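You operate a simulated robot arm through the tools that you are given. There is no shell and no other tool.

The job below is to be done with a simulated robot arm. You get a single attempt, and the scene is never put back.

TASK
Blend what's in the mixer, fill the small grey pot and stand it in the green saucer.
Fine: rock the crank to and fro; two steel scoops of the blend; put the scoop back; leave the other grey pots; spill none. Set down upright: steel scoop.

Only the result counts: the job must be done as asked and must still hold three seconds after the hand-in. Knocking over, shifting, dropping, spilling or breaking anything else fails it.

THE ROBOT
A 7-joint arm with a fingered hand, fixed in place. Base frame: the origin is on the floor under the middle of its stand, x ahead of it, y to its left, z up; the work surface is at about z = 0.86. Lengths are in m, angles in rad, forces in N, time in s.
With the tool pointing down near the work surface it reaches from about 0.2 to 0.8 m from the base axis. Its first joint turns from -2.897 to 2.897 rad. Payload 4.9 kg.
Tool frame: the origin (TCP) lies between the finger pads and is the grasp point; the fingertips stand 0.032 m ahead of it; z points along the fingers, y is the line along which they close. The gripper opens to 0.192 m; its body begins 0.089 m behind the TCP. The gripper is a hand of 3 fingers: y runs from the thumb to the fingers, the wrist lies at [0, 0, -0.267] in the tool frame, and closing takes about 1.5 s.
Orientation is that of the tool frame in the base frame, as a unit quaternion [x, y, z, w]. With the fingers straight down and closing along the base's y, the tool's x points along the base's -x, its y along +y and its z along -z.

THE INTERFACE
- The arm moves only by the tool arm_command. Its argument "targets" is text: rows parted by semicolons, each of 7 numbers parted by spaces: the closure, from 0 (fully open) to 1 (shut), then the shift along the tool's x, y, z in m, then the turn, a rotation vector about the tool's x, y, z in rad. In form: claw dx dy dz rx ry rz; .... A call has 1 to 20 rows; each row shifts and turns the commanded pose from where the row before left it, along the tool's axes as they then stand. A row lasts 0.2 s, in which the tool goes at most 0.05 m and 0.15 rad; a call with a longer step from one row to the next is refused whole, and so is a gripper value outside its range. Where a pose cannot be reached the arm comes as near as it can. A force on the tool above 50 N (or 10 N above the force at the start of the call, whichever is more), or a blocked arm, ends the call early, and 0.2 s more pass. Each finger travels about 0.153 m/s and halts on what it meets, pressing with about 23 N; the grip force reading is that of the motor and also rises with nothing between the fingers. The clock runs only during rows and for 0.2 s after the last one: add rows that do not move to give the fingers time. The reply holds the time, the measured pose of the TCP, the force on the tool along the base axes, the opening and the grip force, in the units named above and with some noise, with the torque about the TCP (base axes, N m) and any sound that the robot's microphone picked up.
- Cameras (640 x 400 px; columns grow to the right, rows downward): "scene" is fixed at [0.221, 0.5008, 1.4688]; the picture's right is [-0.34, -0.94, 0.00], its down [-0.80, 0.29, -0.53] and it looks along [0.50, -0.18, -0.85] (base axes); focal length 214 px, centre (320, 200). "wrist" rides on the gripper at [0.08, -0.046, -0.113] in the tool frame; the picture's right is [0.50, 0.87, 0.00], its down [-0.67, 0.39, -0.63] and it looks along [-0.55, 0.32, 0.78] (tool axes); focal length 226 px, centre (320, 200). There is no depth. A picture from a camera that has moved, and an enlarged one, comes with that camera's place and axes in the base frame and with its lens.
- grab_frame(camera): a new picture of that camera. No time passes.
- preshape(shape): the hand has 3 fingers and takes this shape, open, in about a second: jaw (thumb against the fingers, like two jaws); tri (thumb and two fingers); tip (a fingertip pinch); poke (one finger out to press); point (the index stretched); flat (the hand flat); cup (the hand cupped); fist (a fist). The gripper value then closes the fingers along that shape, each until it touches; the sizes above hold for jaw. It gives what a move gives, with no picture.
- enlarge(camera, box): a new picture of the part [left, top, right, bottom] of that camera's present view, enlarged. No time passes.
- sign_off(): hands the job in; it is judged then, once.

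Places have to be worked out from the pictures, the camera data and where the tool is seen. Open the gripper and draw the arm clear of the work before you hand the job in, unless the task says otherwise.

The tools are called after "Emit:" as name(argument=value, ...) on one line, values as JSON. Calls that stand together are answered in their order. arm_command: Moves the arm, as the interface text tells. Its arguments: {"type":"object","properties":{"targets":{"type":"string"}},"required":["targets"]} The other tools are called the same way: preshape (shape) gives the hand a shape; grab_frame (camera) takes a picture; enlarge (camera, box) takes an enlarged picture of a part of a camera's view; sign_off () hands the job in.

At the start:

```text
t: 0.0
tool_pos: [0.5183, 0.1804, 1.2106]
tool_rot: [0.0, 1.0, -0.001, 0.0]
ft_force: [0.6, 0.9, 0.9]
moment: [-0.01, 0.01, 0.04]
opening: 0.1917
grip_force: 0.0
shape: jaw
```

scene: 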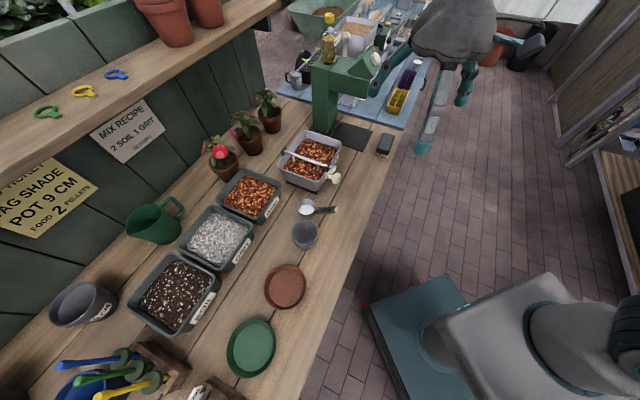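
wrist: 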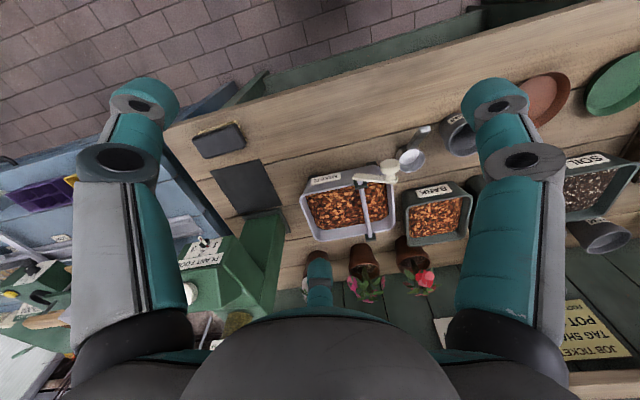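

I start by looking closely at the scene, to find the mixer, crank, scoop, pots and saucer.

Emit:
enlarge(camera="scene", box=[240, 110, 400, 260])

Emit:
enlarge(camera="scene", box=[30, 240, 320, 400])

Emit:
enlarge(camera="scene", box=[0, 80, 180, 260])

Emit:
enlarge(camera="wrist", box=[280, 90, 640, 315])

```text
2.67 times, centred on (320, 185) of scene
camera zoom: at [0.221, 0.5008, 1.4688], right [-0.34, -0.94, 0.0], down [-0.8, 0.29, -0.53], along [0.5, -0.18, -0.85], focal length 572 px, centre (320, 240)
```

zoom: 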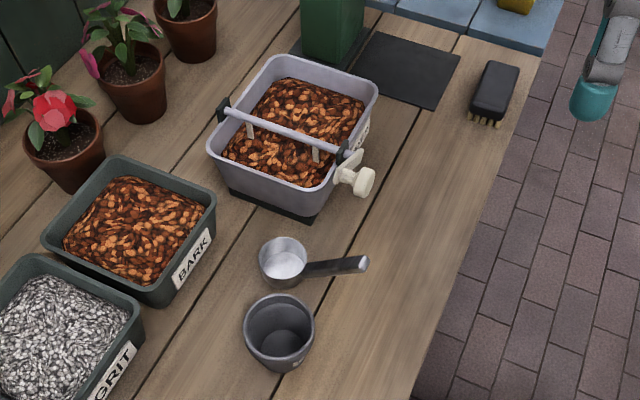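

```text
2.21 times, centred on (175, 320) of scene
camera zoom: at [0.221, 0.5008, 1.4688], right [-0.34, -0.94, 0.0], down [-0.8, 0.29, -0.53], along [0.5, -0.18, -0.85], focal length 473 px, centre (640, -65)
```

zoom: 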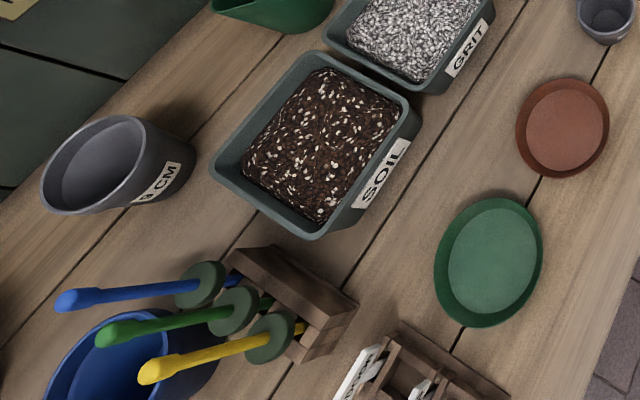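

```text
2.22 times, centred on (90, 170) of scene
camera zoom: at [0.221, 0.5008, 1.4688], right [-0.34, -0.94, 0.0], down [-0.8, 0.29, -0.53], along [0.5, -0.18, -0.85], focal length 477 px, centre (831, 267)
```

zoom: 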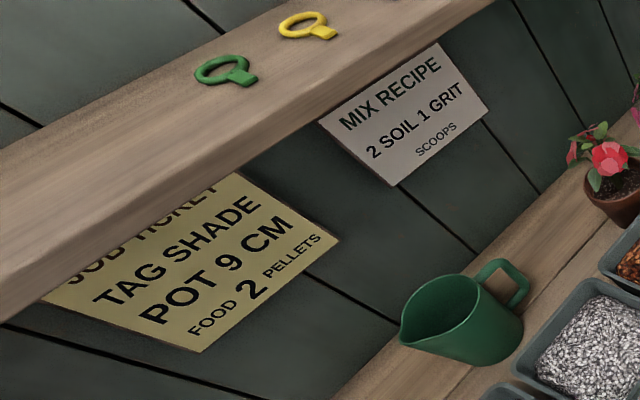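

```text
1.78 times, centred on (460, 202) of wrist
camera zoom: at [0.4388, 0.1349, 1.3246], right [-0.5, 0.87, 0.0], down [0.67, 0.39, 0.63], along [0.55, 0.32, -0.78], focal length 402 px, centre (71, 196)
```

zoom: 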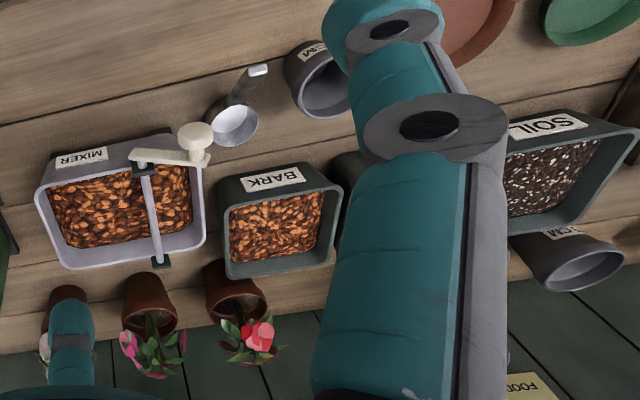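

The bench edge runs at about -42° in the base frame. From two views, the crank knob is near (0.548, 0.334, 1.00), the mixer centre near (0.69, 0.35), the scoop cup near (0.55, 0.43) with its handle rising toward the robot, and the small pot near (0.46, 0.46). I turn the tool 48° to line up with the bench and move above the mixer for a closer look.

Emit:
arm_command(targets="0 0 0 0 0 0 -0.1397; 0 0 0 0 0 0 -0.1397; 0 0 0 0 0 0 -0.1397; 0 0 0 0 0 0 -0.1397; 0 0 0 0 0 0 -0.1397; 0 0 0 0 0 0 -0.1397; 0 -0.0265 -0.0161 0.0201 0 0 0; 0 -0.0265 -0.0161 0.0201 0 0 0; 0 -0.0265 -0.0161 0.0201 0 0 0; 0 -0.0265 -0.0161 0.0201 0 0 0; 0 -0.0265 -0.0161 0.0201 0 0 0; 0 0 0 0 0 0 0; 0 0 0 0 0 0 0")

Emit:
grab_frame(camera="wrist")

Emit:
grab_frame(camera="scene")

```text
t: 2.8
tool_pos: [0.6661, 0.2244, 1.1095]
tool_rot: [-0.408, 0.913, 0.001, 0.0]
ft_force: [-0.1, -0.3, -0.4]
moment: [-0.04, -0.03, 0.01]
opening: 0.1918
grip_force: 0.0
shape: jaw
```

```text
taken
camera wrist: at [0.6472, 0.1347, 1.2229], right [-0.98, 0.21, 0.0], down [0.16, 0.76, 0.63], along [0.13, 0.62, -0.78], focal length 226 px, centre (320, 200)
```

wrist: 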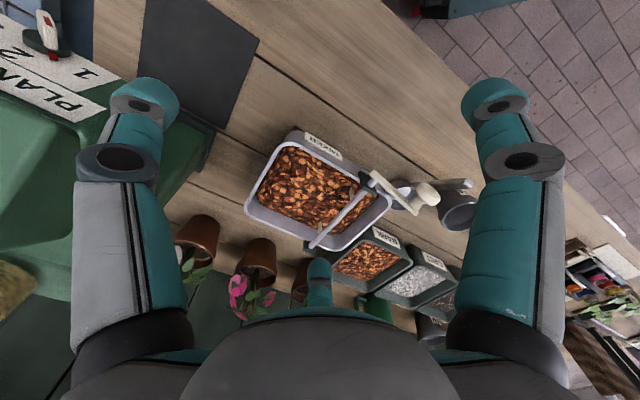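

```text
taken
```

scene: 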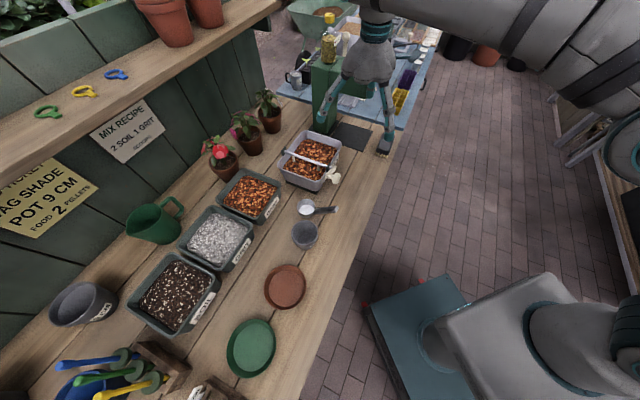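

The wrist camera now shows the mixer from above; I enlarge it to read the shaft, crank and contents.

Emit:
enlarge(camera="wrist", box=[230, 120, 490, 282])

Emit:
enlarge(camera="wrist", box=[335, 150, 485, 244])

Emit:
enlarge(camera="scene", box=[265, 120, 365, 185])

```text
2.46 times, centred on (360, 201) of wrist
camera zoom: at [0.6472, 0.1347, 1.2229], right [-0.98, 0.21, 0.0], down [0.16, 0.76, 0.63], along [0.13, 0.62, -0.78], focal length 556 px, centre (222, 198)
```

zoom: 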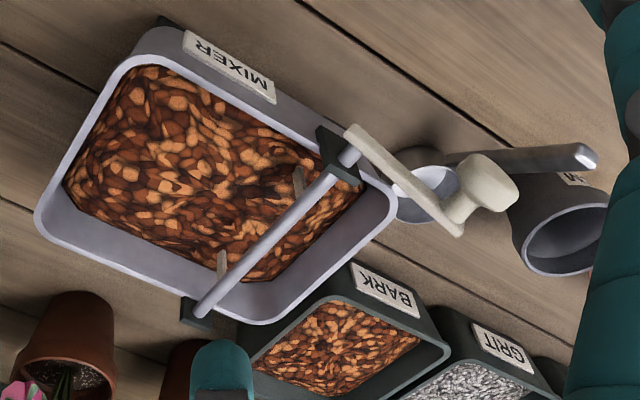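

```text
4.26 times, centred on (410, 197) of wrist
camera zoom: at [0.6472, 0.1347, 1.2229], right [-0.98, 0.21, 0.0], down [0.16, 0.76, 0.63], along [0.13, 0.62, -0.78], focal length 962 px, centre (-63, 213)
```

zoom: 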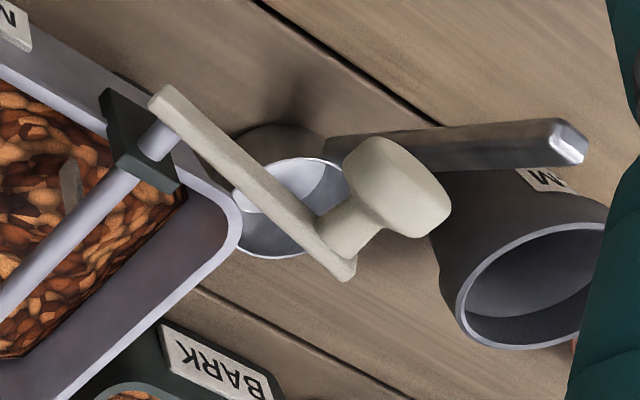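

```text
6.15 times, centred on (315, 152) of scene
camera zoom: at [0.221, 0.5008, 1.4688], right [-0.34, -0.94, 0.0], down [-0.8, 0.29, -0.53], along [0.5, -0.18, -0.85], focal length 1320 px, centre (351, 492)
```

zoom: 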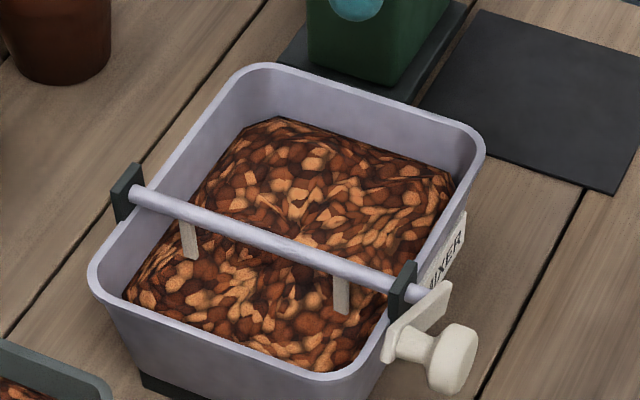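

The shaft runs along the bench-normal direction at z≈0.966, offset to one side; the knob sits about 0.06 m from it, 27° above horizontal, on the scoop side. Before touching anything, I test in free air how the fingers close.

Emit:
arm_command(targets="0.75 0 0 0 0 0 0; 0.75 0 0 0 0 0 0; 0.75 0 0 0 0 0 0; 0.75 0 0 0 0 0 0; 0.75 0 0 0 0 0 0; 0.75 0 0 0 0 0 0")

Emit:
grab_frame(camera="wrist")

Emit:
enlarge(camera="scene", box=[290, 0, 450, 180])

```text
t: 4.2
tool_pos: [0.6652, 0.2237, 1.1098]
tool_rot: [-0.407, 0.913, 0.0, 0.0]
ft_force: [-0.4, -0.5, 1.2]
moment: [0.01, 0.0, 0.01]
opening: 0.0484
grip_force: 0.1
shape: jaw
```

```text
taken
camera wrist: at [0.6471, 0.1347, 1.2229], right [-0.98, 0.21, 0.0], down [0.16, 0.76, 0.63], along [0.13, 0.62, -0.78], focal length 226 px, centre (320, 200)
```

wrist: 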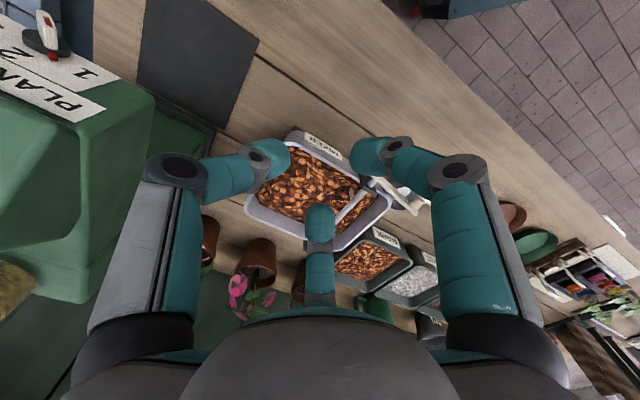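

```text
2.22 times, centred on (370, 90) of scene
camera zoom: at [0.221, 0.5008, 1.4688], right [-0.34, -0.94, 0.0], down [-0.8, 0.29, -0.53], along [0.5, -0.18, -0.85], focal length 477 px, centre (209, 444)
```

zoom: 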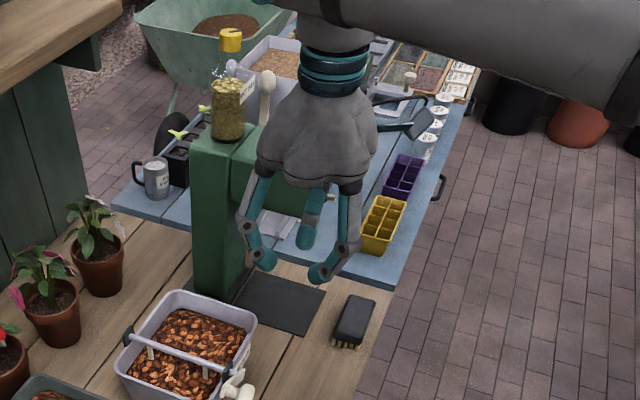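

The fingers close radially from three sides. I check other shapes in free air to choose suitable ones for the crank knob and the scoop handle.

Emit:
preshape(shape="tip")

Emit:
grab_frame(camera="wrist")

Emit:
preshape(shape="poke")

Emit:
grab_frame(camera="wrist")

Emit:
enlarge(camera="scene", box=[320, 0, 440, 160])

Emit:
preshape(shape="tri")

Emit:
grab_frame(camera="wrist")

```text
t: 5.1
tool_pos: [0.6653, 0.2238, 1.1083]
tool_rot: [-0.407, 0.914, 0.0, 0.0]
ft_force: [0.3, 0.1, -0.3]
moment: [0.02, 0.03, 0.02]
opening: 0.1921
grip_force: 0.1
shape: tip
```

```text
taken
camera wrist: at [0.6471, 0.1347, 1.2229], right [-0.98, 0.21, 0.0], down [0.16, 0.76, 0.63], along [0.13, 0.62, -0.78], focal length 226 px, centre (320, 200)
```

wrist: 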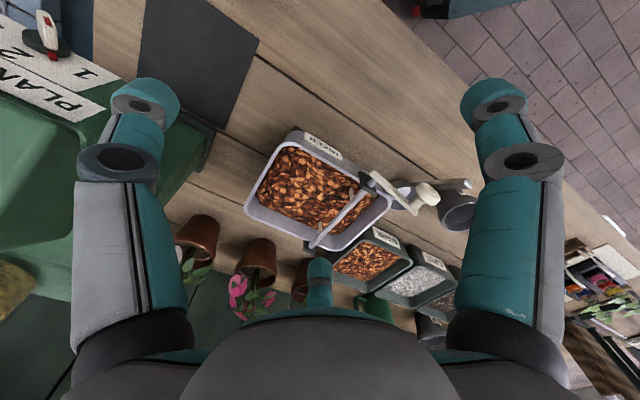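

```text
t: 6.0
tool_pos: [0.6662, 0.2241, 1.1087]
tool_rot: [-0.407, 0.914, 0.0, 0.0]
ft_force: [-0.4, -0.2, 0.0]
moment: [-0.01, 0.01, 0.0]
opening: 0.0003
grip_force: 0.1
shape: poke
```

```text
taken
camera wrist: at [0.6471, 0.1347, 1.2229], right [-0.98, 0.21, 0.0], down [0.16, 0.76, 0.63], along [0.13, 0.62, -0.78], focal length 226 px, centre (320, 200)
```

wrist: 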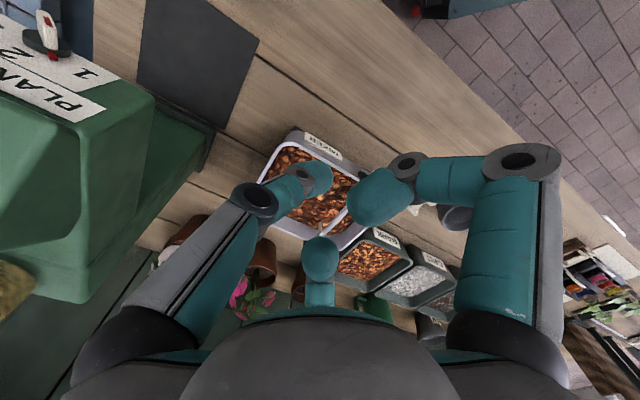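

```text
2.50 times, centred on (380, 80) of scene
camera zoom: at [0.221, 0.5008, 1.4688], right [-0.34, -0.94, 0.0], down [-0.8, 0.29, -0.53], along [0.5, -0.18, -0.85], focal length 536 px, centre (170, 500)
```

zoom: 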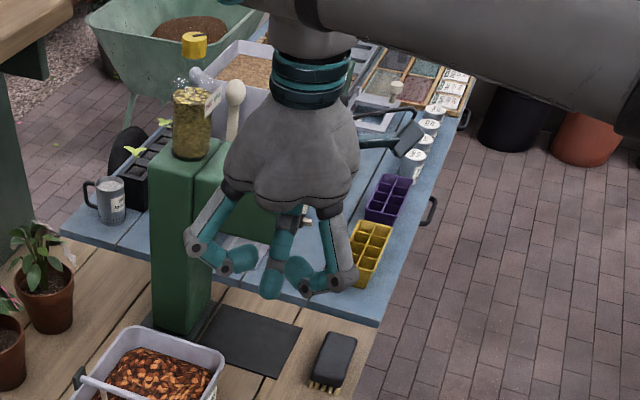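

```text
t: 6.9
tool_pos: [0.6659, 0.226, 1.109]
tool_rot: [-0.407, 0.913, 0.0, 0.0]
ft_force: [0.5, -1.0, -0.4]
moment: [-0.02, 0.02, -0.03]
opening: 0.1917
grip_force: 0.1
shape: tri
```

```text
taken
camera wrist: at [0.6471, 0.1347, 1.2229], right [-0.98, 0.21, 0.0], down [0.16, 0.76, 0.63], along [0.13, 0.62, -0.78], focal length 226 px, centre (320, 200)
```

wrist: 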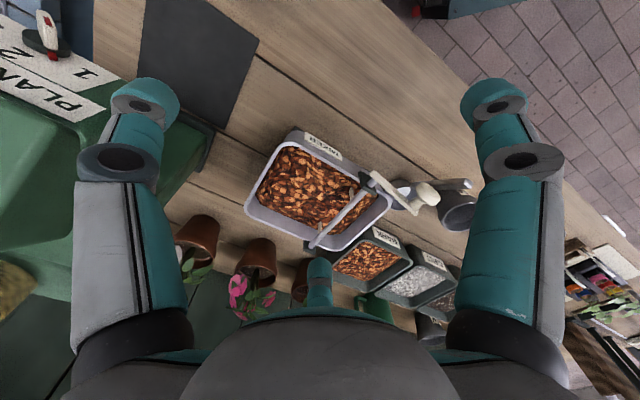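

The open shapes look alike, so I compare how "tip" and "jaw" finish closing in free air.

Emit:
preshape(shape="tip")

Emit:
arm_command(targets="0.9 0 0 0 0 0 0; 0.9 0 0 0 0 0 0; 0.9 0 0 0 0 0 0; 0.9 0 0 0 0 0 0; 0.9 0 0 0 0 0 0; 0.9 0 0 0 0 0 0; 0.9 0 0 0 0 0 0")

Emit:
enlarge(camera="wrist", box=[80, 80, 560, 380])

Emit:
preshape(shape="jaw")

Emit:
arm_command(targets="0.9 0 0 0 0 0 0; 0.9 0 0 0 0 0 0; 0.9 0 0 0 0 0 0; 0.9 0 0 0 0 0 0; 0.9 0 0 0 0 0 0; 0.9 0 0 0 0 0 0; 0.9 0 0 0 0 0 0")

Emit:
enlarge(camera="wrist", box=[80, 80, 560, 380])

Emit:
enlarge(camera="scene", box=[320, 20, 440, 170])

```text
t: 7.8
tool_pos: [0.6667, 0.2234, 1.1086]
tool_rot: [-0.406, 0.914, -0.001, 0.0]
ft_force: [0.0, -0.1, -0.2]
moment: [0.0, -0.03, 0.01]
opening: 0.1919
grip_force: 0.1
shape: tip
```

```text
t: 9.4
tool_pos: [0.6663, 0.2241, 1.1092]
tool_rot: [-0.407, 0.913, 0.0, 0.001]
ft_force: [0.1, -0.1, -0.7]
moment: [-0.01, 0.01, -0.02]
opening: 0.0195
grip_force: 0.1
shape: tip
```

```text
1.33 times, centred on (320, 230) of wrist
camera zoom: at [0.6471, 0.1347, 1.2229], right [-0.98, 0.21, 0.0], down [0.16, 0.76, 0.63], along [0.13, 0.62, -0.78], focal length 301 px, centre (320, 160)
```

zoom: 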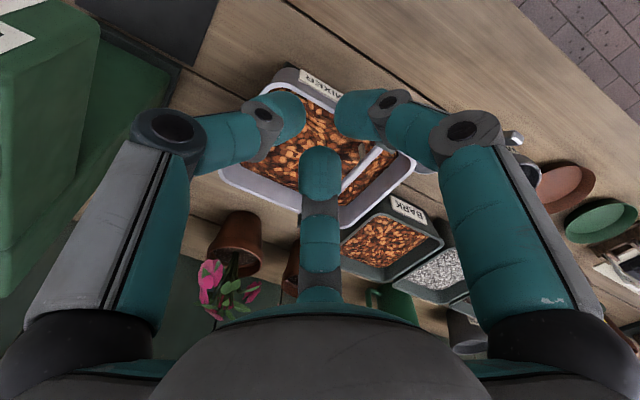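

```text
t: 10.3
tool_pos: [0.666, 0.2236, 1.1094]
tool_rot: [-0.407, 0.914, 0.0, 0.0]
ft_force: [-0.1, -0.4, 0.2]
moment: [0.01, -0.01, 0.01]
opening: 0.1916
grip_force: 0.1
shape: jaw
```

```text
t: 11.9
tool_pos: [0.6659, 0.2231, 1.1094]
tool_rot: [-0.408, 0.913, 0.0, 0.001]
ft_force: [-0.3, 0.2, -0.4]
moment: [0.01, 0.0, 0.0]
opening: 0.0196
grip_force: 0.1
shape: jaw
```

```text
1.33 times, centred on (320, 230) of wrist
camera zoom: at [0.6471, 0.1347, 1.2229], right [-0.98, 0.21, 0.0], down [0.16, 0.76, 0.63], along [0.13, 0.62, -0.78], focal length 301 px, centre (320, 160)
```

zoom: 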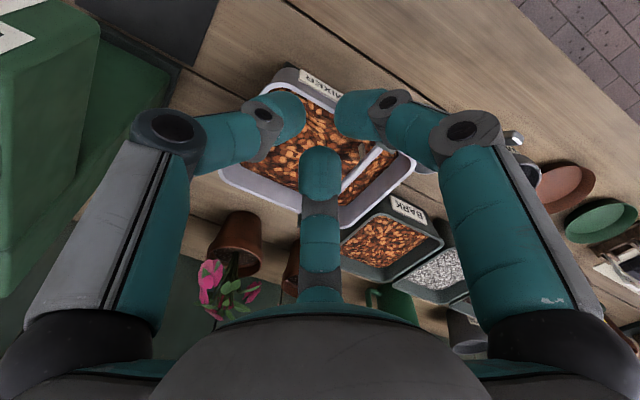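

```text
2.67 times, centred on (380, 95) of scene
camera zoom: at [0.221, 0.5008, 1.4688], right [-0.34, -0.94, 0.0], down [-0.8, 0.29, -0.53], along [0.5, -0.18, -0.85], focal length 572 px, centre (160, 480)
```

zoom: 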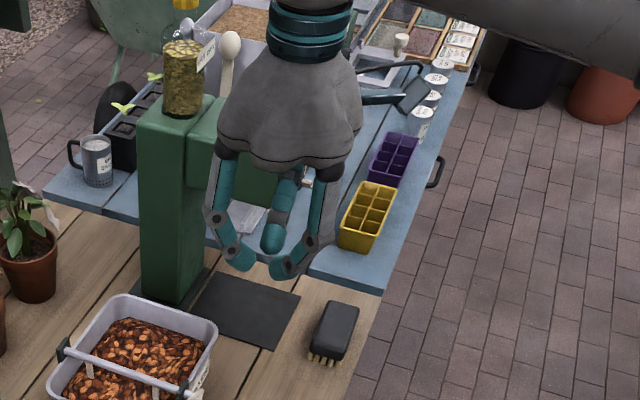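

"Tip" and "jaw" close the same way, radially onto the centre. For the crank I use two fingers as a loose fork around the knob: I turn the hand 90° so they straddle it along the swing, and hover above it.

Emit:
arm_command(targets="0.7 0 0 0 0 0 0.1428; 0.7 0 0 0 0 0 0.1428; 0.7 0 0 0 0 0 0.1428; 0.7 0 0 0 0 0 0.1428; 0.7 0 0 0 0 0 0.1428; 0.7 0 0 0 0 0 0.1428; 0.7 0 0 0 0 0 0.1428; 0.7 0 0 0 0 0 0.1428; 0.7 0 0 0 0 0 0.1428; 0.7 0 0 0 0 0 0.1428; 0.7 0 0 0 0 0 0.1428; 0.7 0.032 -0.003 0.002 0 0 0; 0.7 0.032 -0.003 0.002 0 0 0; 0.7 0.032 -0.003 0.002 0 0 0; 0.7 0.032 -0.003 0.002 0 0 0; 0.7 0.032 -0.003 0.002 0 0 0; 0.7 0 0 0 0 0 0; 0.7 0 0 0 0 0 0")

Emit:
grab_frame(camera="wrist")

Emit:
enlarge(camera="scene", box=[240, 60, 440, 220])

```text
t: 15.7
tool_pos: [0.5374, 0.3206, 1.102]
tool_rot: [0.358, 0.934, 0.0, 0.001]
ft_force: [0.2, 0.0, -0.1]
moment: [0.02, -0.01, -0.01]
opening: 0.0575
grip_force: 0.1
shape: jaw
```

```text
taken
camera wrist: at [0.4478, 0.3399, 1.2152], right [0.21, 0.98, 0.0], down [0.76, -0.16, 0.63], along [0.62, -0.13, -0.78], focal length 226 px, centre (320, 200)
```

wrist: 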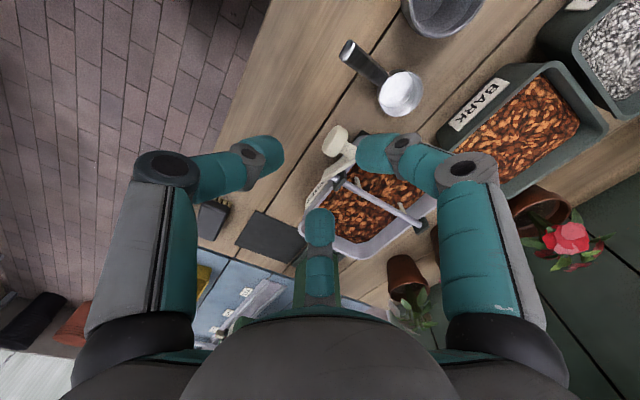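

```text
2.50 times, centred on (340, 140) of scene
camera zoom: at [0.221, 0.5008, 1.4688], right [-0.34, -0.94, 0.0], down [-0.8, 0.29, -0.53], along [0.5, -0.18, -0.85], focal length 536 px, centre (270, 350)
```

zoom: 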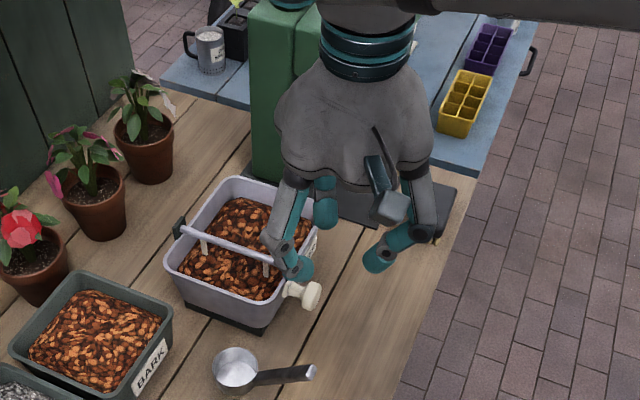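

The knob at (0.5475, 0.3357) matches my earlier estimate, so the fork is centred above it. I lower most of the way and check before straddling it.

Emit:
arm_command(targets="0.7 0 0 0.02 0 0 0; 0.7 0 0 0.02 0 0 0; 0.7 0 0 0.012 0 0 0; 0.7 0 0 0 0 0 0")

Emit:
enlarge(camera="wrist", box=[220, 80, 460, 260])

Emit:
enlarge(camera="scene", box=[290, 110, 410, 220])

```text
t: 16.7
tool_pos: [0.5379, 0.3205, 1.0486]
tool_rot: [0.357, 0.934, -0.001, 0.0]
ft_force: [0.4, 0.2, -0.4]
moment: [0.0, 0.04, -0.02]
opening: 0.0573
grip_force: 0.1
shape: jaw
```

```text
2.22 times, centred on (340, 170) of wrist
camera zoom: at [0.4485, 0.3399, 1.162], right [0.21, 0.98, 0.0], down [0.76, -0.16, 0.63], along [0.62, -0.13, -0.78], focal length 502 px, centre (276, 267)
```

zoom: 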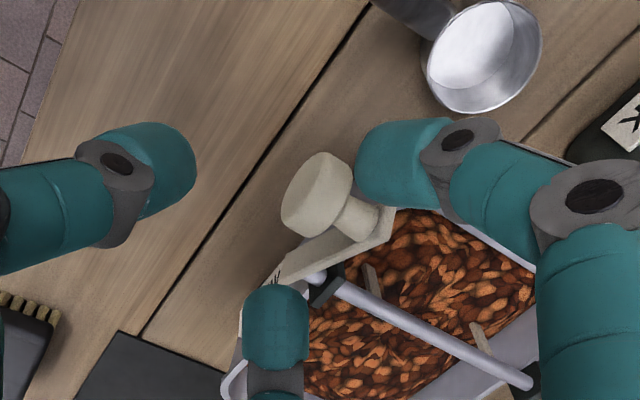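

```text
3.64 times, centred on (350, 165) of scene
camera zoom: at [0.221, 0.5008, 1.4688], right [-0.34, -0.94, 0.0], down [-0.8, 0.29, -0.53], along [0.5, -0.18, -0.85], focal length 780 px, centre (211, 327)
```

zoom: 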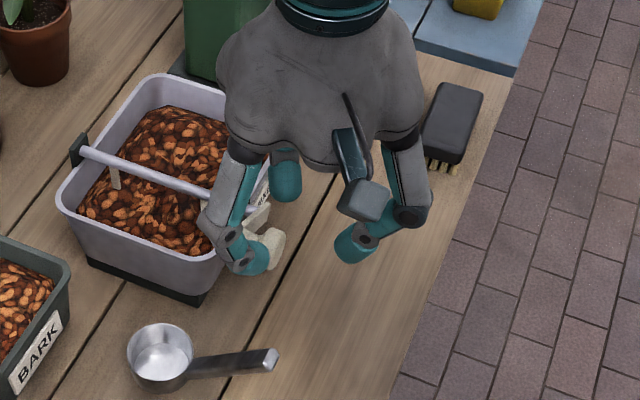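

The knob sits between the two fingers as planned. I lower the last 34 mm so the tips pass to either side of the knob.

Emit:
arm_command(targets="0.7 0 0 0.012 0 0 0; 0.7 0 0 0.012 0 0 0; 0.7 0 0 0.010 0 0 0; 0.7 0 0 0 0 0 0")

Emit:
enlarge(camera="wrist", box=[220, 80, 460, 260])

Emit:
enlarge(camera="scene", box=[290, 110, 410, 220])

```text
t: 17.7
tool_pos: [0.538, 0.3198, 1.0134]
tool_rot: [0.357, 0.934, 0.0, 0.0]
ft_force: [0.1, -0.6, 0.1]
moment: [0.02, -0.02, -0.01]
opening: 0.0572
grip_force: 0.1
shape: jaw
```

```text
2.22 times, centred on (340, 170) of wrist
camera zoom: at [0.4481, 0.3404, 1.128], right [0.21, 0.98, 0.0], down [0.76, -0.16, 0.63], along [0.62, -0.13, -0.78], focal length 502 px, centre (276, 267)
```

zoom: 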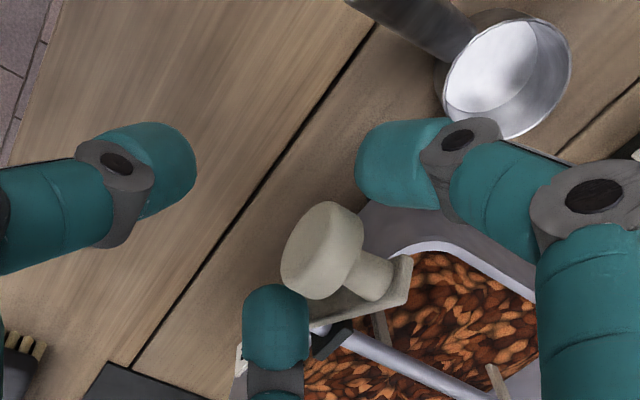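

```text
3.64 times, centred on (350, 165) of scene
camera zoom: at [0.221, 0.5008, 1.4688], right [-0.34, -0.94, 0.0], down [-0.8, 0.29, -0.53], along [0.5, -0.18, -0.85], focal length 780 px, centre (211, 327)
```

zoom: 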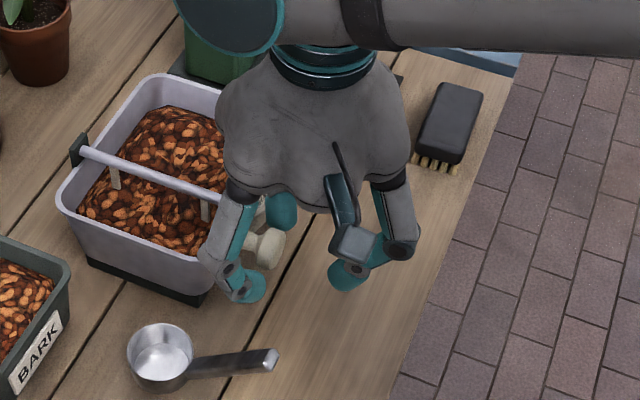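

The fork straddles the knob with no contact force. I swing it gently along the estimated arc (radius ≈ 0.062 about u=0.2405, z=0.967) up toward the top and watch how the crank follows.

Emit:
arm_command(targets="0.7 -0.0058 0 -0.0091 0 0 0; 0.7 -0.0073 0 -0.0080 0 0 0; 0.7 -0.0086 0 -0.0066 0 0 0; 0.7 -0.0096 0 -0.0050 0 0 0; 0.7 -0.0103 0 -0.0032 0 0 0; 0.7 -0.0107 0 -0.0014 0 0 0; 0.7 0 0 0 0 0 0")

Emit:
enlarge(camera="wrist", box=[220, 80, 460, 260])

Emit:
enlarge(camera="scene", box=[260, 110, 380, 220])

```text
t: 19.3
tool_pos: [0.5769, 0.2861, 1.0493]
tool_rot: [0.357, 0.934, 0.0, 0.0]
ft_force: [-0.2, 0.5, 0.1]
moment: [0.02, 0.01, -0.02]
opening: 0.0574
grip_force: 0.0
shape: jaw
```

```text
2.22 times, centred on (340, 170) of wrist
camera zoom: at [0.487, 0.3065, 1.1618], right [0.21, 0.98, 0.0], down [0.76, -0.16, 0.63], along [0.62, -0.13, -0.78], focal length 502 px, centre (276, 267)
```

zoom: 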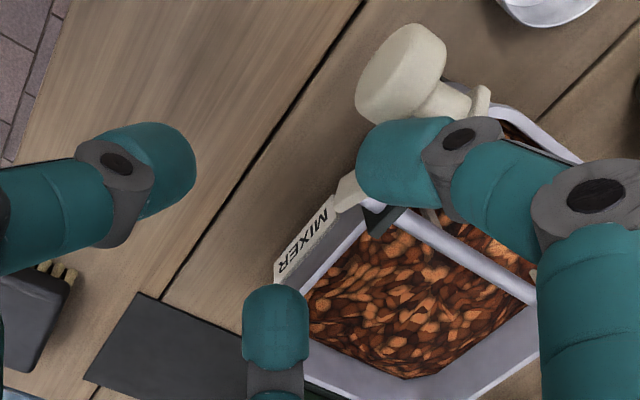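

```text
3.64 times, centred on (320, 165) of scene
camera zoom: at [0.221, 0.5008, 1.4688], right [-0.34, -0.94, 0.0], down [-0.8, 0.29, -0.53], along [0.5, -0.18, -0.85], focal length 780 px, centre (320, 327)
```

zoom: 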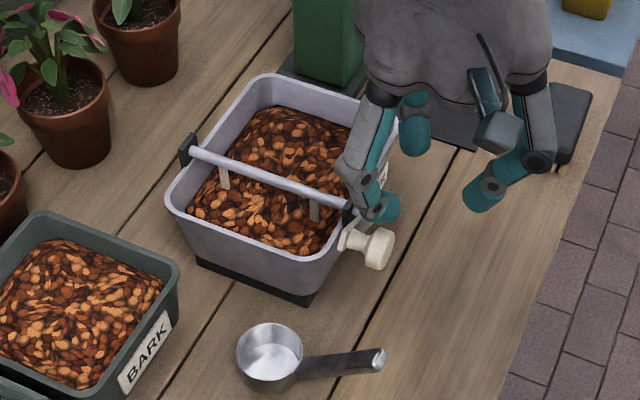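

The crank did not follow: the fingertips slid over the knob, since at this angle it must be lifted rather than pushed sideways. I go back above it with the fingers wider, lower a bit deeper, and grip the knob properly.

Emit:
arm_command(targets="0.6 0 0 -0.03 0 0 0; 0.6 0.026 0.002 0 0 0 0; 0.6 0.026 0.0024 0 0 0 0; 0.6 0 0 0 0 0 0; 0.6 0 0 0.022 0 0 0; 0.6 0 0 0.022 0 0 0; 0.6 0 0 0.014 0 0 0; 0.6 0 0 0.012 0 0 0; 0.6 0 0 0 0 0 0")

Emit:
enlarge(camera="wrist", box=[220, 80, 460, 260])

Emit:
enlarge(camera="scene", box=[260, 110, 380, 220])

```text
t: 21.3
tool_pos: [0.5402, 0.3248, 1.0089]
tool_rot: [0.357, 0.934, 0.0, 0.0]
ft_force: [0.1, 0.1, -0.2]
moment: [-0.02, 0.02, -0.02]
opening: 0.0761
grip_force: 0.1
shape: jaw
```

```text
2.22 times, centred on (340, 170) of wrist
camera zoom: at [0.4502, 0.3439, 1.1223], right [0.21, 0.98, 0.0], down [0.76, -0.16, 0.63], along [0.62, -0.13, -0.78], focal length 502 px, centre (276, 267)
```

zoom: 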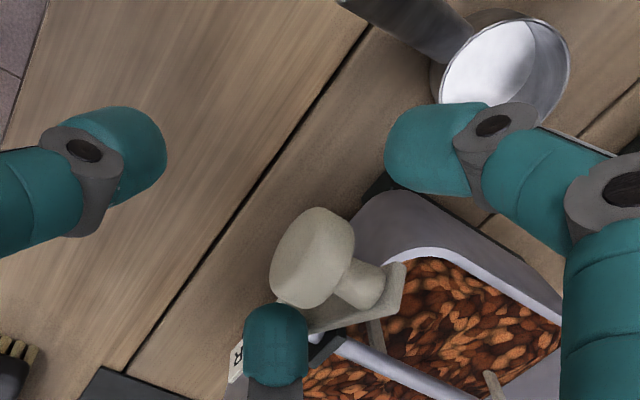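

```text
3.64 times, centred on (320, 165) of scene
camera zoom: at [0.221, 0.5008, 1.4688], right [-0.34, -0.94, 0.0], down [-0.8, 0.29, -0.53], along [0.5, -0.18, -0.85], focal length 780 px, centre (320, 327)
```

zoom: 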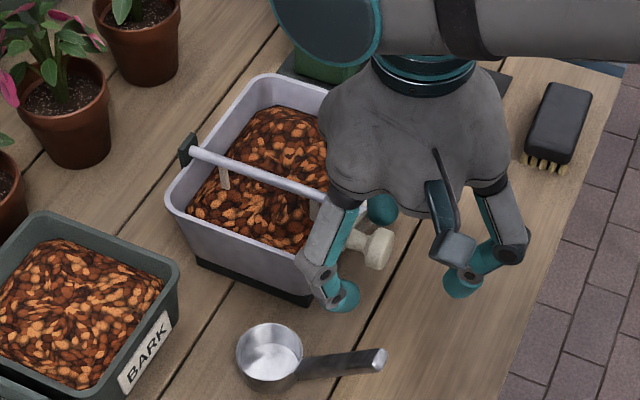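

The tips now reach about 2 cm below the knob's centre on both sides. I close to grip the knob.

Emit:
arm_command(targets="0.75 0 0 0 0 0 0; 0.85 0 0 0 0 0 0; 0.9 0 0 0 0 0 0; 0.9 0 0 0 0 0 0; 0.9 0 0 0 0 0 0; 0.9 0 0 0 0 0 0")

Emit:
enlarge(camera="wrist", box=[220, 80, 460, 260])

Emit:
enlarge(camera="scene", box=[260, 110, 380, 220])

```text
t: 22.7
tool_pos: [0.5397, 0.3247, 1.0102]
tool_rot: [0.357, 0.934, 0.0, 0.0]
ft_force: [2.2, 0.6, 0.4]
moment: [0.0, -0.04, 0.0]
opening: 0.0204
grip_force: 0.0
shape: jaw
```

```text
2.22 times, centred on (340, 170) of wrist
camera zoom: at [0.4503, 0.3439, 1.1226], right [0.21, 0.98, 0.0], down [0.76, -0.16, 0.63], along [0.62, -0.13, -0.78], focal length 502 px, centre (276, 267)
```

zoom: 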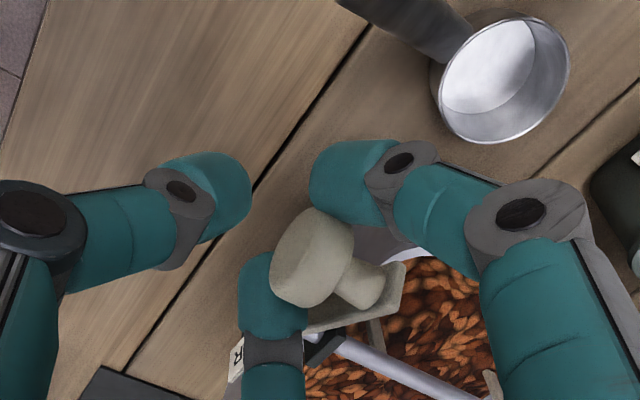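

```text
3.64 times, centred on (320, 165) of scene
camera zoom: at [0.221, 0.5008, 1.4688], right [-0.34, -0.94, 0.0], down [-0.8, 0.29, -0.53], along [0.5, -0.18, -0.85], focal length 780 px, centre (320, 327)
```

zoom: 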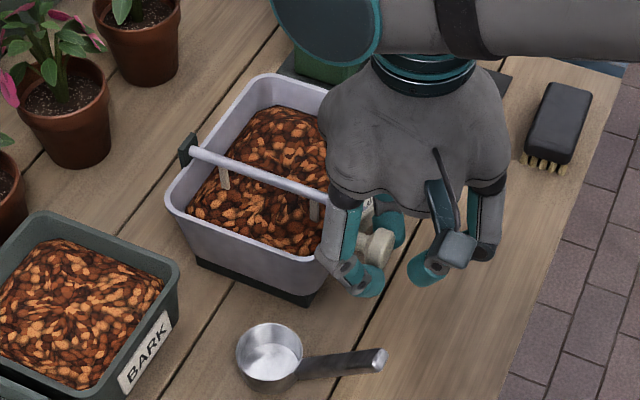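

The fingertips have closed partly beneath the knob, cradling it. I close fully to see whether it grips.

Emit:
arm_command(targets="1 0 0 0 0 0 0; 1 0 0 0 0 0 0; 1 0 0 0 0 0 0; 1 0 0 0 0 0 0")

Emit:
enlarge(camera="wrist", box=[220, 80, 460, 260])

```text
t: 23.7
tool_pos: [0.5394, 0.3226, 1.0064]
tool_rot: [0.358, 0.934, -0.002, -0.001]
ft_force: [-6.1, -19.3, -8.2]
moment: [-0.35, 0.2, -0.01]
opening: 0.0018
grip_force: 23.2
shape: jaw
```

```text
2.22 times, centred on (340, 170) of wrist
camera zoom: at [0.45, 0.3426, 1.1213], right [0.21, 0.98, 0.0], down [0.76, -0.16, 0.63], along [0.61, -0.13, -0.78], focal length 502 px, centre (276, 267)
```

zoom: 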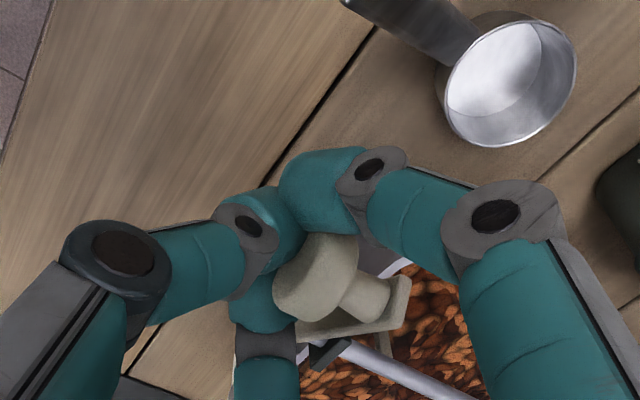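

The tips now meet beneath the knob, caging it, though pressing a bit hard. I ease off slightly and lift along the arc toward the top.

Emit:
arm_command(targets="0.92 0 0 0 0 0 0; 0.92 -0.0058 0 -0.0091 0 0 0; 0.92 -0.0073 0 -0.0080 0 0 0; 0.92 -0.0086 0 -0.0066 0 0 0; 0.92 -0.0096 0 -0.0050 0 0 0; 0.92 0 0 0 0 0 0")

Emit:
enlarge(camera="wrist", box=[220, 80, 460, 260])

Emit:
enlarge(camera="scene", box=[260, 110, 380, 220])

```text
t: 25.1
tool_pos: [0.5658, 0.3027, 1.0375]
tool_rot: [0.357, 0.934, 0.001, 0.001]
ft_force: [-1.9, -0.4, -2.4]
moment: [0.03, 0.1, -0.03]
opening: 0.0154
grip_force: 0.1
shape: jaw
```

```text
2.22 times, centred on (340, 170) of wrist
camera zoom: at [0.474, 0.3229, 1.1504], right [0.21, 0.98, 0.0], down [0.76, -0.16, 0.63], along [0.62, -0.13, -0.78], focal length 502 px, centre (276, 267)
```

zoom: 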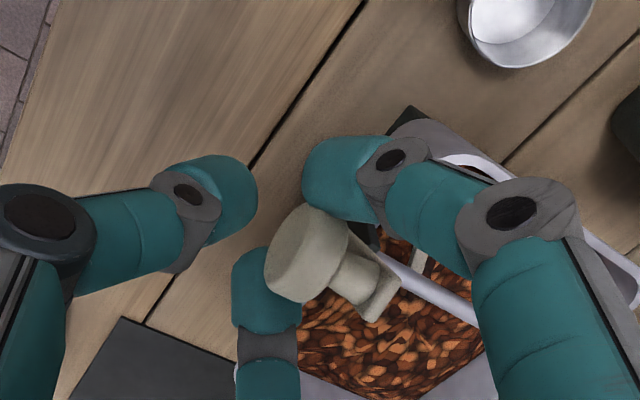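

```text
3.64 times, centred on (320, 165) of scene
camera zoom: at [0.221, 0.5008, 1.4688], right [-0.34, -0.94, 0.0], down [-0.8, 0.29, -0.53], along [0.5, -0.18, -0.85], focal length 780 px, centre (320, 327)
```

zoom: 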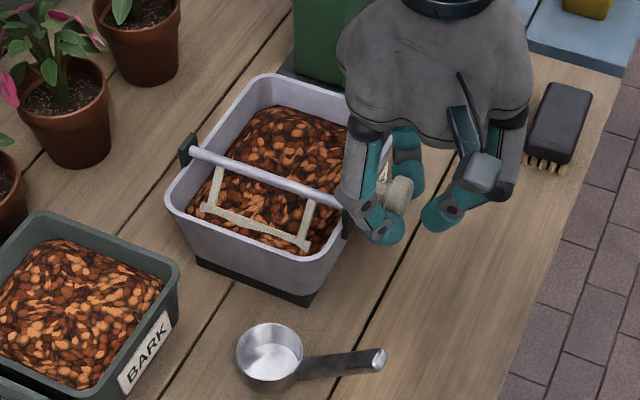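

The crank turned to about 66°, and the paddle frame swung up on the near-left side, so its middle position is where I found it (paddle hanging straight down). The rocking must therefore also go below that angle. I tighten the grip and try bringing it back down along the arc.

Emit:
arm_command(targets="0.97 0 0 0 0 0 0; 0.97 0.0096 0 0.0050 0 0 0; 0.97 0.0086 0 0.0066 0 0 0; 0.97 0.0073 0 0.0080 0 0 0; 0.97 0.0058 0 0.0091 0 0 0; 0.97 0 0 0 0 0 0")

Emit:
enlarge(camera="wrist", box=[220, 80, 460, 260])

Emit:
enlarge(camera="scene", box=[260, 110, 380, 220])

```text
t: 26.5
tool_pos: [0.5412, 0.3233, 1.0064]
tool_rot: [0.357, 0.934, 0.0, -0.001]
ft_force: [1.4, -2.1, -2.8]
moment: [-0.05, -0.05, -0.06]
opening: 0.0063
grip_force: 0.0
shape: jaw
```

```text
2.22 times, centred on (340, 170) of wrist
camera zoom: at [0.4506, 0.3435, 1.1203], right [0.21, 0.98, 0.0], down [0.76, -0.16, 0.63], along [0.62, -0.13, -0.78], focal length 502 px, centre (276, 267)
```

zoom: 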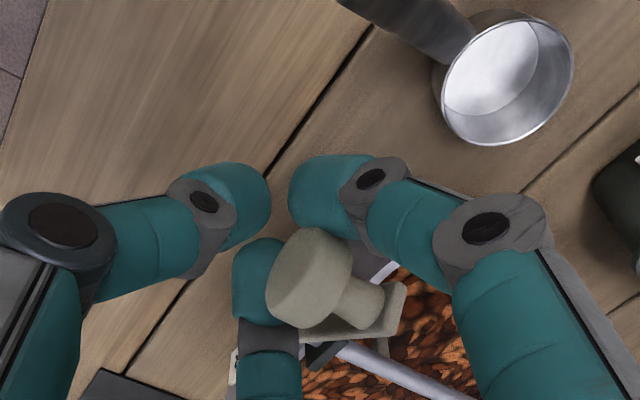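

```text
3.64 times, centred on (320, 165) of scene
camera zoom: at [0.221, 0.5008, 1.4688], right [-0.34, -0.94, 0.0], down [-0.8, 0.29, -0.53], along [0.5, -0.18, -0.85], focal length 780 px, centre (320, 327)
```

zoom: 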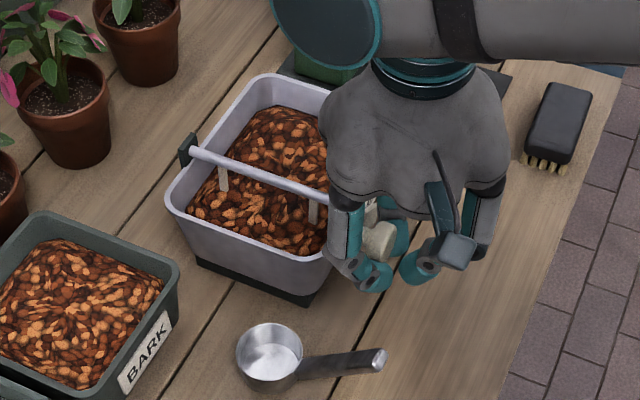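

The crank followed back down to about 33° with small forces. I continue along the arc below horizontal and check whether the knob follows.

Emit:
arm_command(targets="0.97 0.0041 0 0.0100 0 0 0; 0.97 0.0023 0 0.0106 0 0 0; 0.97 0.0005 0 0.0108 0 0 0; 0.97 -0.0014 0 0.0107 0 0 0; 0.97 0 0 0 0 0 0")

Emit:
enlarge(camera="wrist", box=[220, 80, 460, 260])

Emit:
enlarge(camera="scene", box=[260, 110, 380, 220])

```text
t: 27.7
tool_pos: [0.5371, 0.3272, 0.9655]
tool_rot: [0.357, 0.934, 0.0, -0.001]
ft_force: [0.6, 0.1, 0.1]
moment: [-0.02, 0.03, -0.01]
opening: 0.0058
grip_force: 0.1
shape: jaw
```

```text
2.22 times, centred on (340, 170) of wrist
camera zoom: at [0.4469, 0.3468, 1.0789], right [0.21, 0.98, 0.0], down [0.76, -0.16, 0.63], along [0.62, -0.13, -0.78], focal length 502 px, centre (276, 267)
```

zoom: 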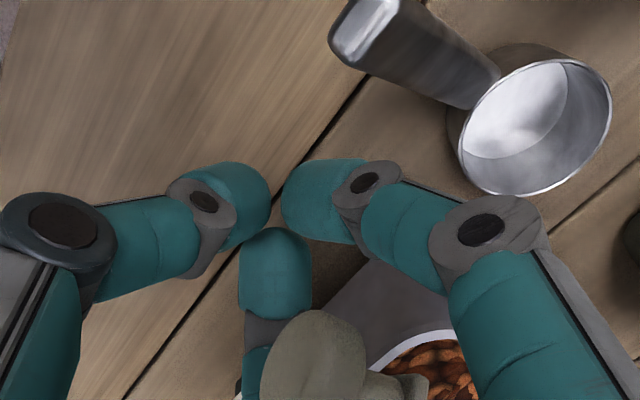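

```text
3.64 times, centred on (320, 165) of scene
camera zoom: at [0.221, 0.5008, 1.4688], right [-0.34, -0.94, 0.0], down [-0.8, 0.29, -0.53], along [0.5, -0.18, -0.85], focal length 780 px, centre (320, 327)
```

zoom: 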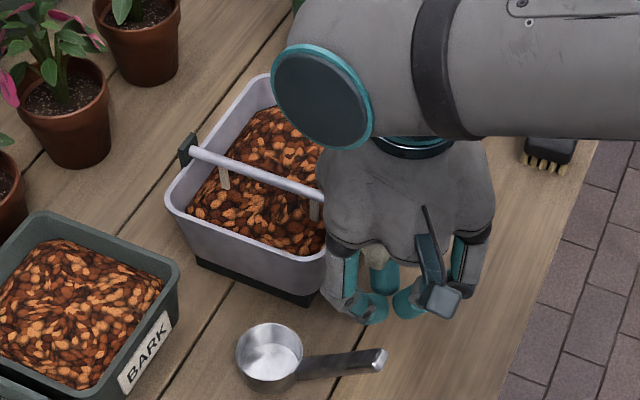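

The knob stayed near its rest angle, so I need real grip in both directions. I open, bring the fingertips level with the knob's middle, and clamp it there so friction drives it both up and down.

Emit:
arm_command(targets="0.68 0 0 0 0 0 0; 0.68 0 0 0 0 0 0; 0.68 -0.0042 0.0 0 0 0 0; 0.68 0 0 -0.017 0 0 0; 0.68 0 0 -0.017 0 0 0; 0.68 0 0 -0.015 0 0 0; 0.68 0 0.005 0 0 0 0; 0.68 0 0 0 0 0 0")

Emit:
enlarge(camera="wrist", box=[220, 80, 460, 260])

Emit:
enlarge(camera="scene", box=[260, 110, 380, 220])

```text
t: 29.5
tool_pos: [0.5441, 0.3287, 1.0162]
tool_rot: [0.357, 0.934, 0.0, 0.0]
ft_force: [-0.3, 0.6, -0.7]
moment: [-0.01, 0.02, 0.0]
opening: 0.061
grip_force: 0.1
shape: jaw
```

```text
2.22 times, centred on (340, 170) of wrist
camera zoom: at [0.4536, 0.3491, 1.1293], right [0.21, 0.98, 0.0], down [0.76, -0.16, 0.63], along [0.62, -0.13, -0.78], focal length 502 px, centre (276, 267)
```

zoom: 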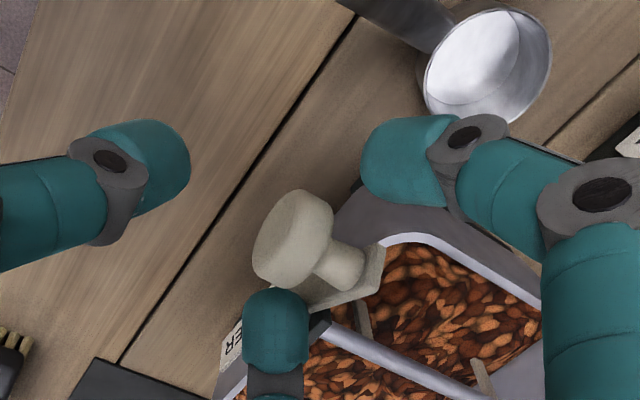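

```text
3.64 times, centred on (320, 165) of scene
camera zoom: at [0.221, 0.5008, 1.4688], right [-0.34, -0.94, 0.0], down [-0.8, 0.29, -0.53], along [0.5, -0.18, -0.85], focal length 780 px, centre (320, 327)
```

zoom: 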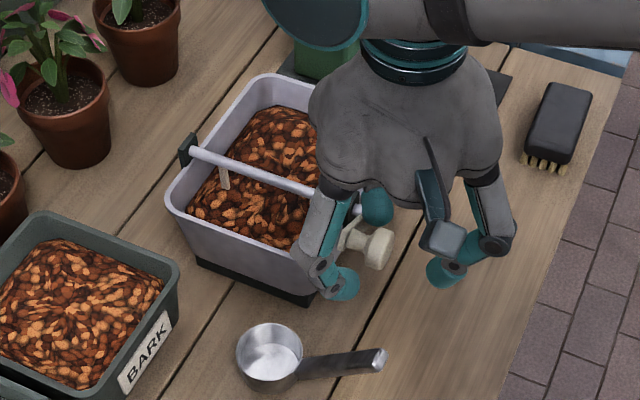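

The TCP is at u=0.184, n=0.608, about 2 cm above the knob's centre, so the fingertips are level with the knob. I close to clamp it.

Emit:
arm_command(targets="0.85 0 0 0 0 0 0; 1 0 0 0 0 0 0; 1 0 0 0 0 0 0; 1 0 0 0 0 0 0; 1 0 0 0 0 0 0")

Emit:
enlarge(camera="wrist", box=[220, 80, 460, 260])

Emit:
enlarge(camera="scene", box=[260, 110, 380, 220])

```text
t: 30.7
tool_pos: [0.5435, 0.3288, 1.0152]
tool_rot: [0.359, 0.933, 0.0, -0.001]
ft_force: [2.0, -2.2, -2.3]
moment: [-0.02, -0.04, 0.08]
opening: 0.0132
grip_force: 23.0
shape: jaw
```

```text
2.22 times, centred on (340, 170) of wrist
camera zoom: at [0.4537, 0.3489, 1.1288], right [0.21, 0.98, 0.0], down [0.76, -0.16, 0.63], along [0.62, -0.13, -0.78], focal length 502 px, centre (276, 267)
```

zoom: 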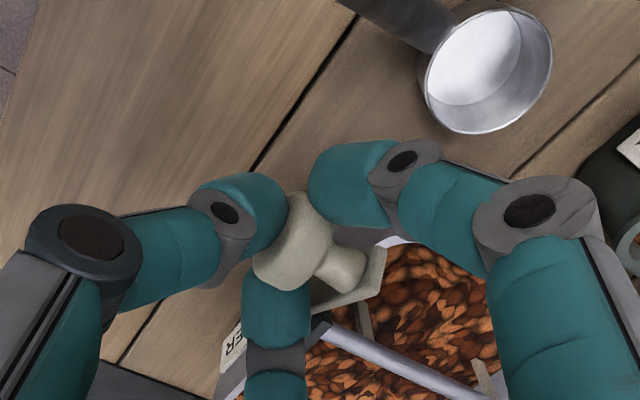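

```text
3.64 times, centred on (320, 165) of scene
camera zoom: at [0.221, 0.5008, 1.4688], right [-0.34, -0.94, 0.0], down [-0.8, 0.29, -0.53], along [0.5, -0.18, -0.85], focal length 780 px, centre (320, 327)
```

zoom: 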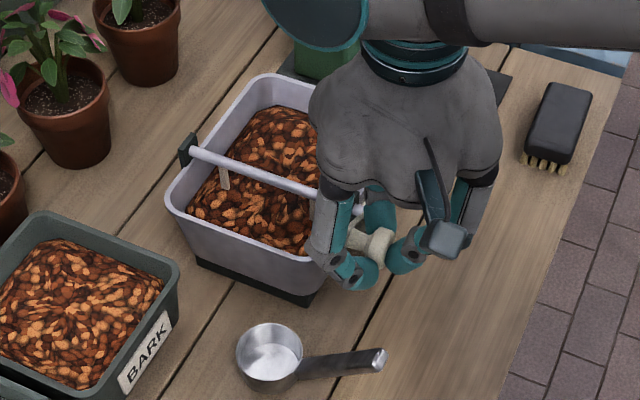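

The knob is clamped by all three fingers with almost no net force. Now I swing it down below horizontal first and check.

Emit:
arm_command(targets="1 0.0041 0 0.0100 0 0 0; 1 0.0023 0 0.0106 0 0 0; 1 0.0005 0 0.0108 0 0 0; 1 0 0 0 0 0 0")

Emit:
enlarge(camera="wrist", box=[220, 80, 460, 260])

Emit:
enlarge(camera="scene", box=[260, 110, 380, 220])

```text
t: 31.7
tool_pos: [0.5373, 0.3341, 0.9823]
tool_rot: [0.357, 0.934, 0.0, -0.001]
ft_force: [0.6, -0.2, -0.8]
moment: [-0.04, 0.0, -0.03]
opening: 0.0114
grip_force: 22.9
shape: jaw
```

```text
2.22 times, centred on (340, 170) of wrist
camera zoom: at [0.4479, 0.3531, 1.0965], right [0.21, 0.98, 0.0], down [0.76, -0.16, 0.63], along [0.62, -0.13, -0.78], focal length 502 px, centre (276, 267)
```

zoom: 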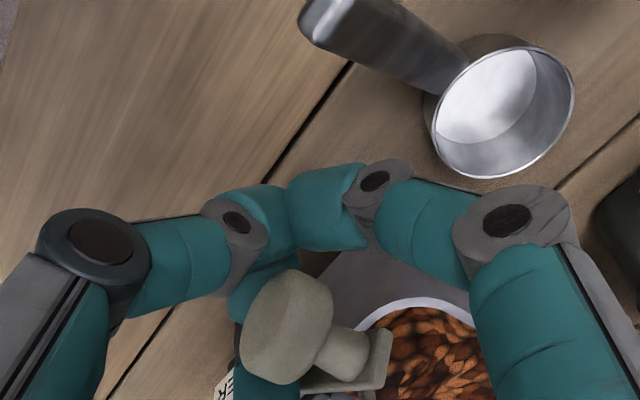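

```text
3.64 times, centred on (320, 165) of scene
camera zoom: at [0.221, 0.5008, 1.4688], right [-0.34, -0.94, 0.0], down [-0.8, 0.29, -0.53], along [0.5, -0.18, -0.85], focal length 780 px, centre (320, 327)
```

zoom: 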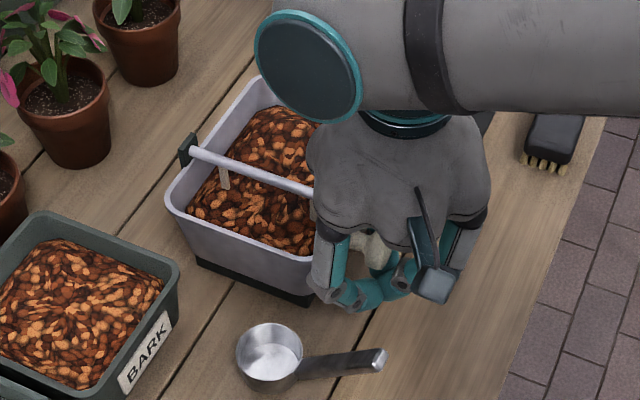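

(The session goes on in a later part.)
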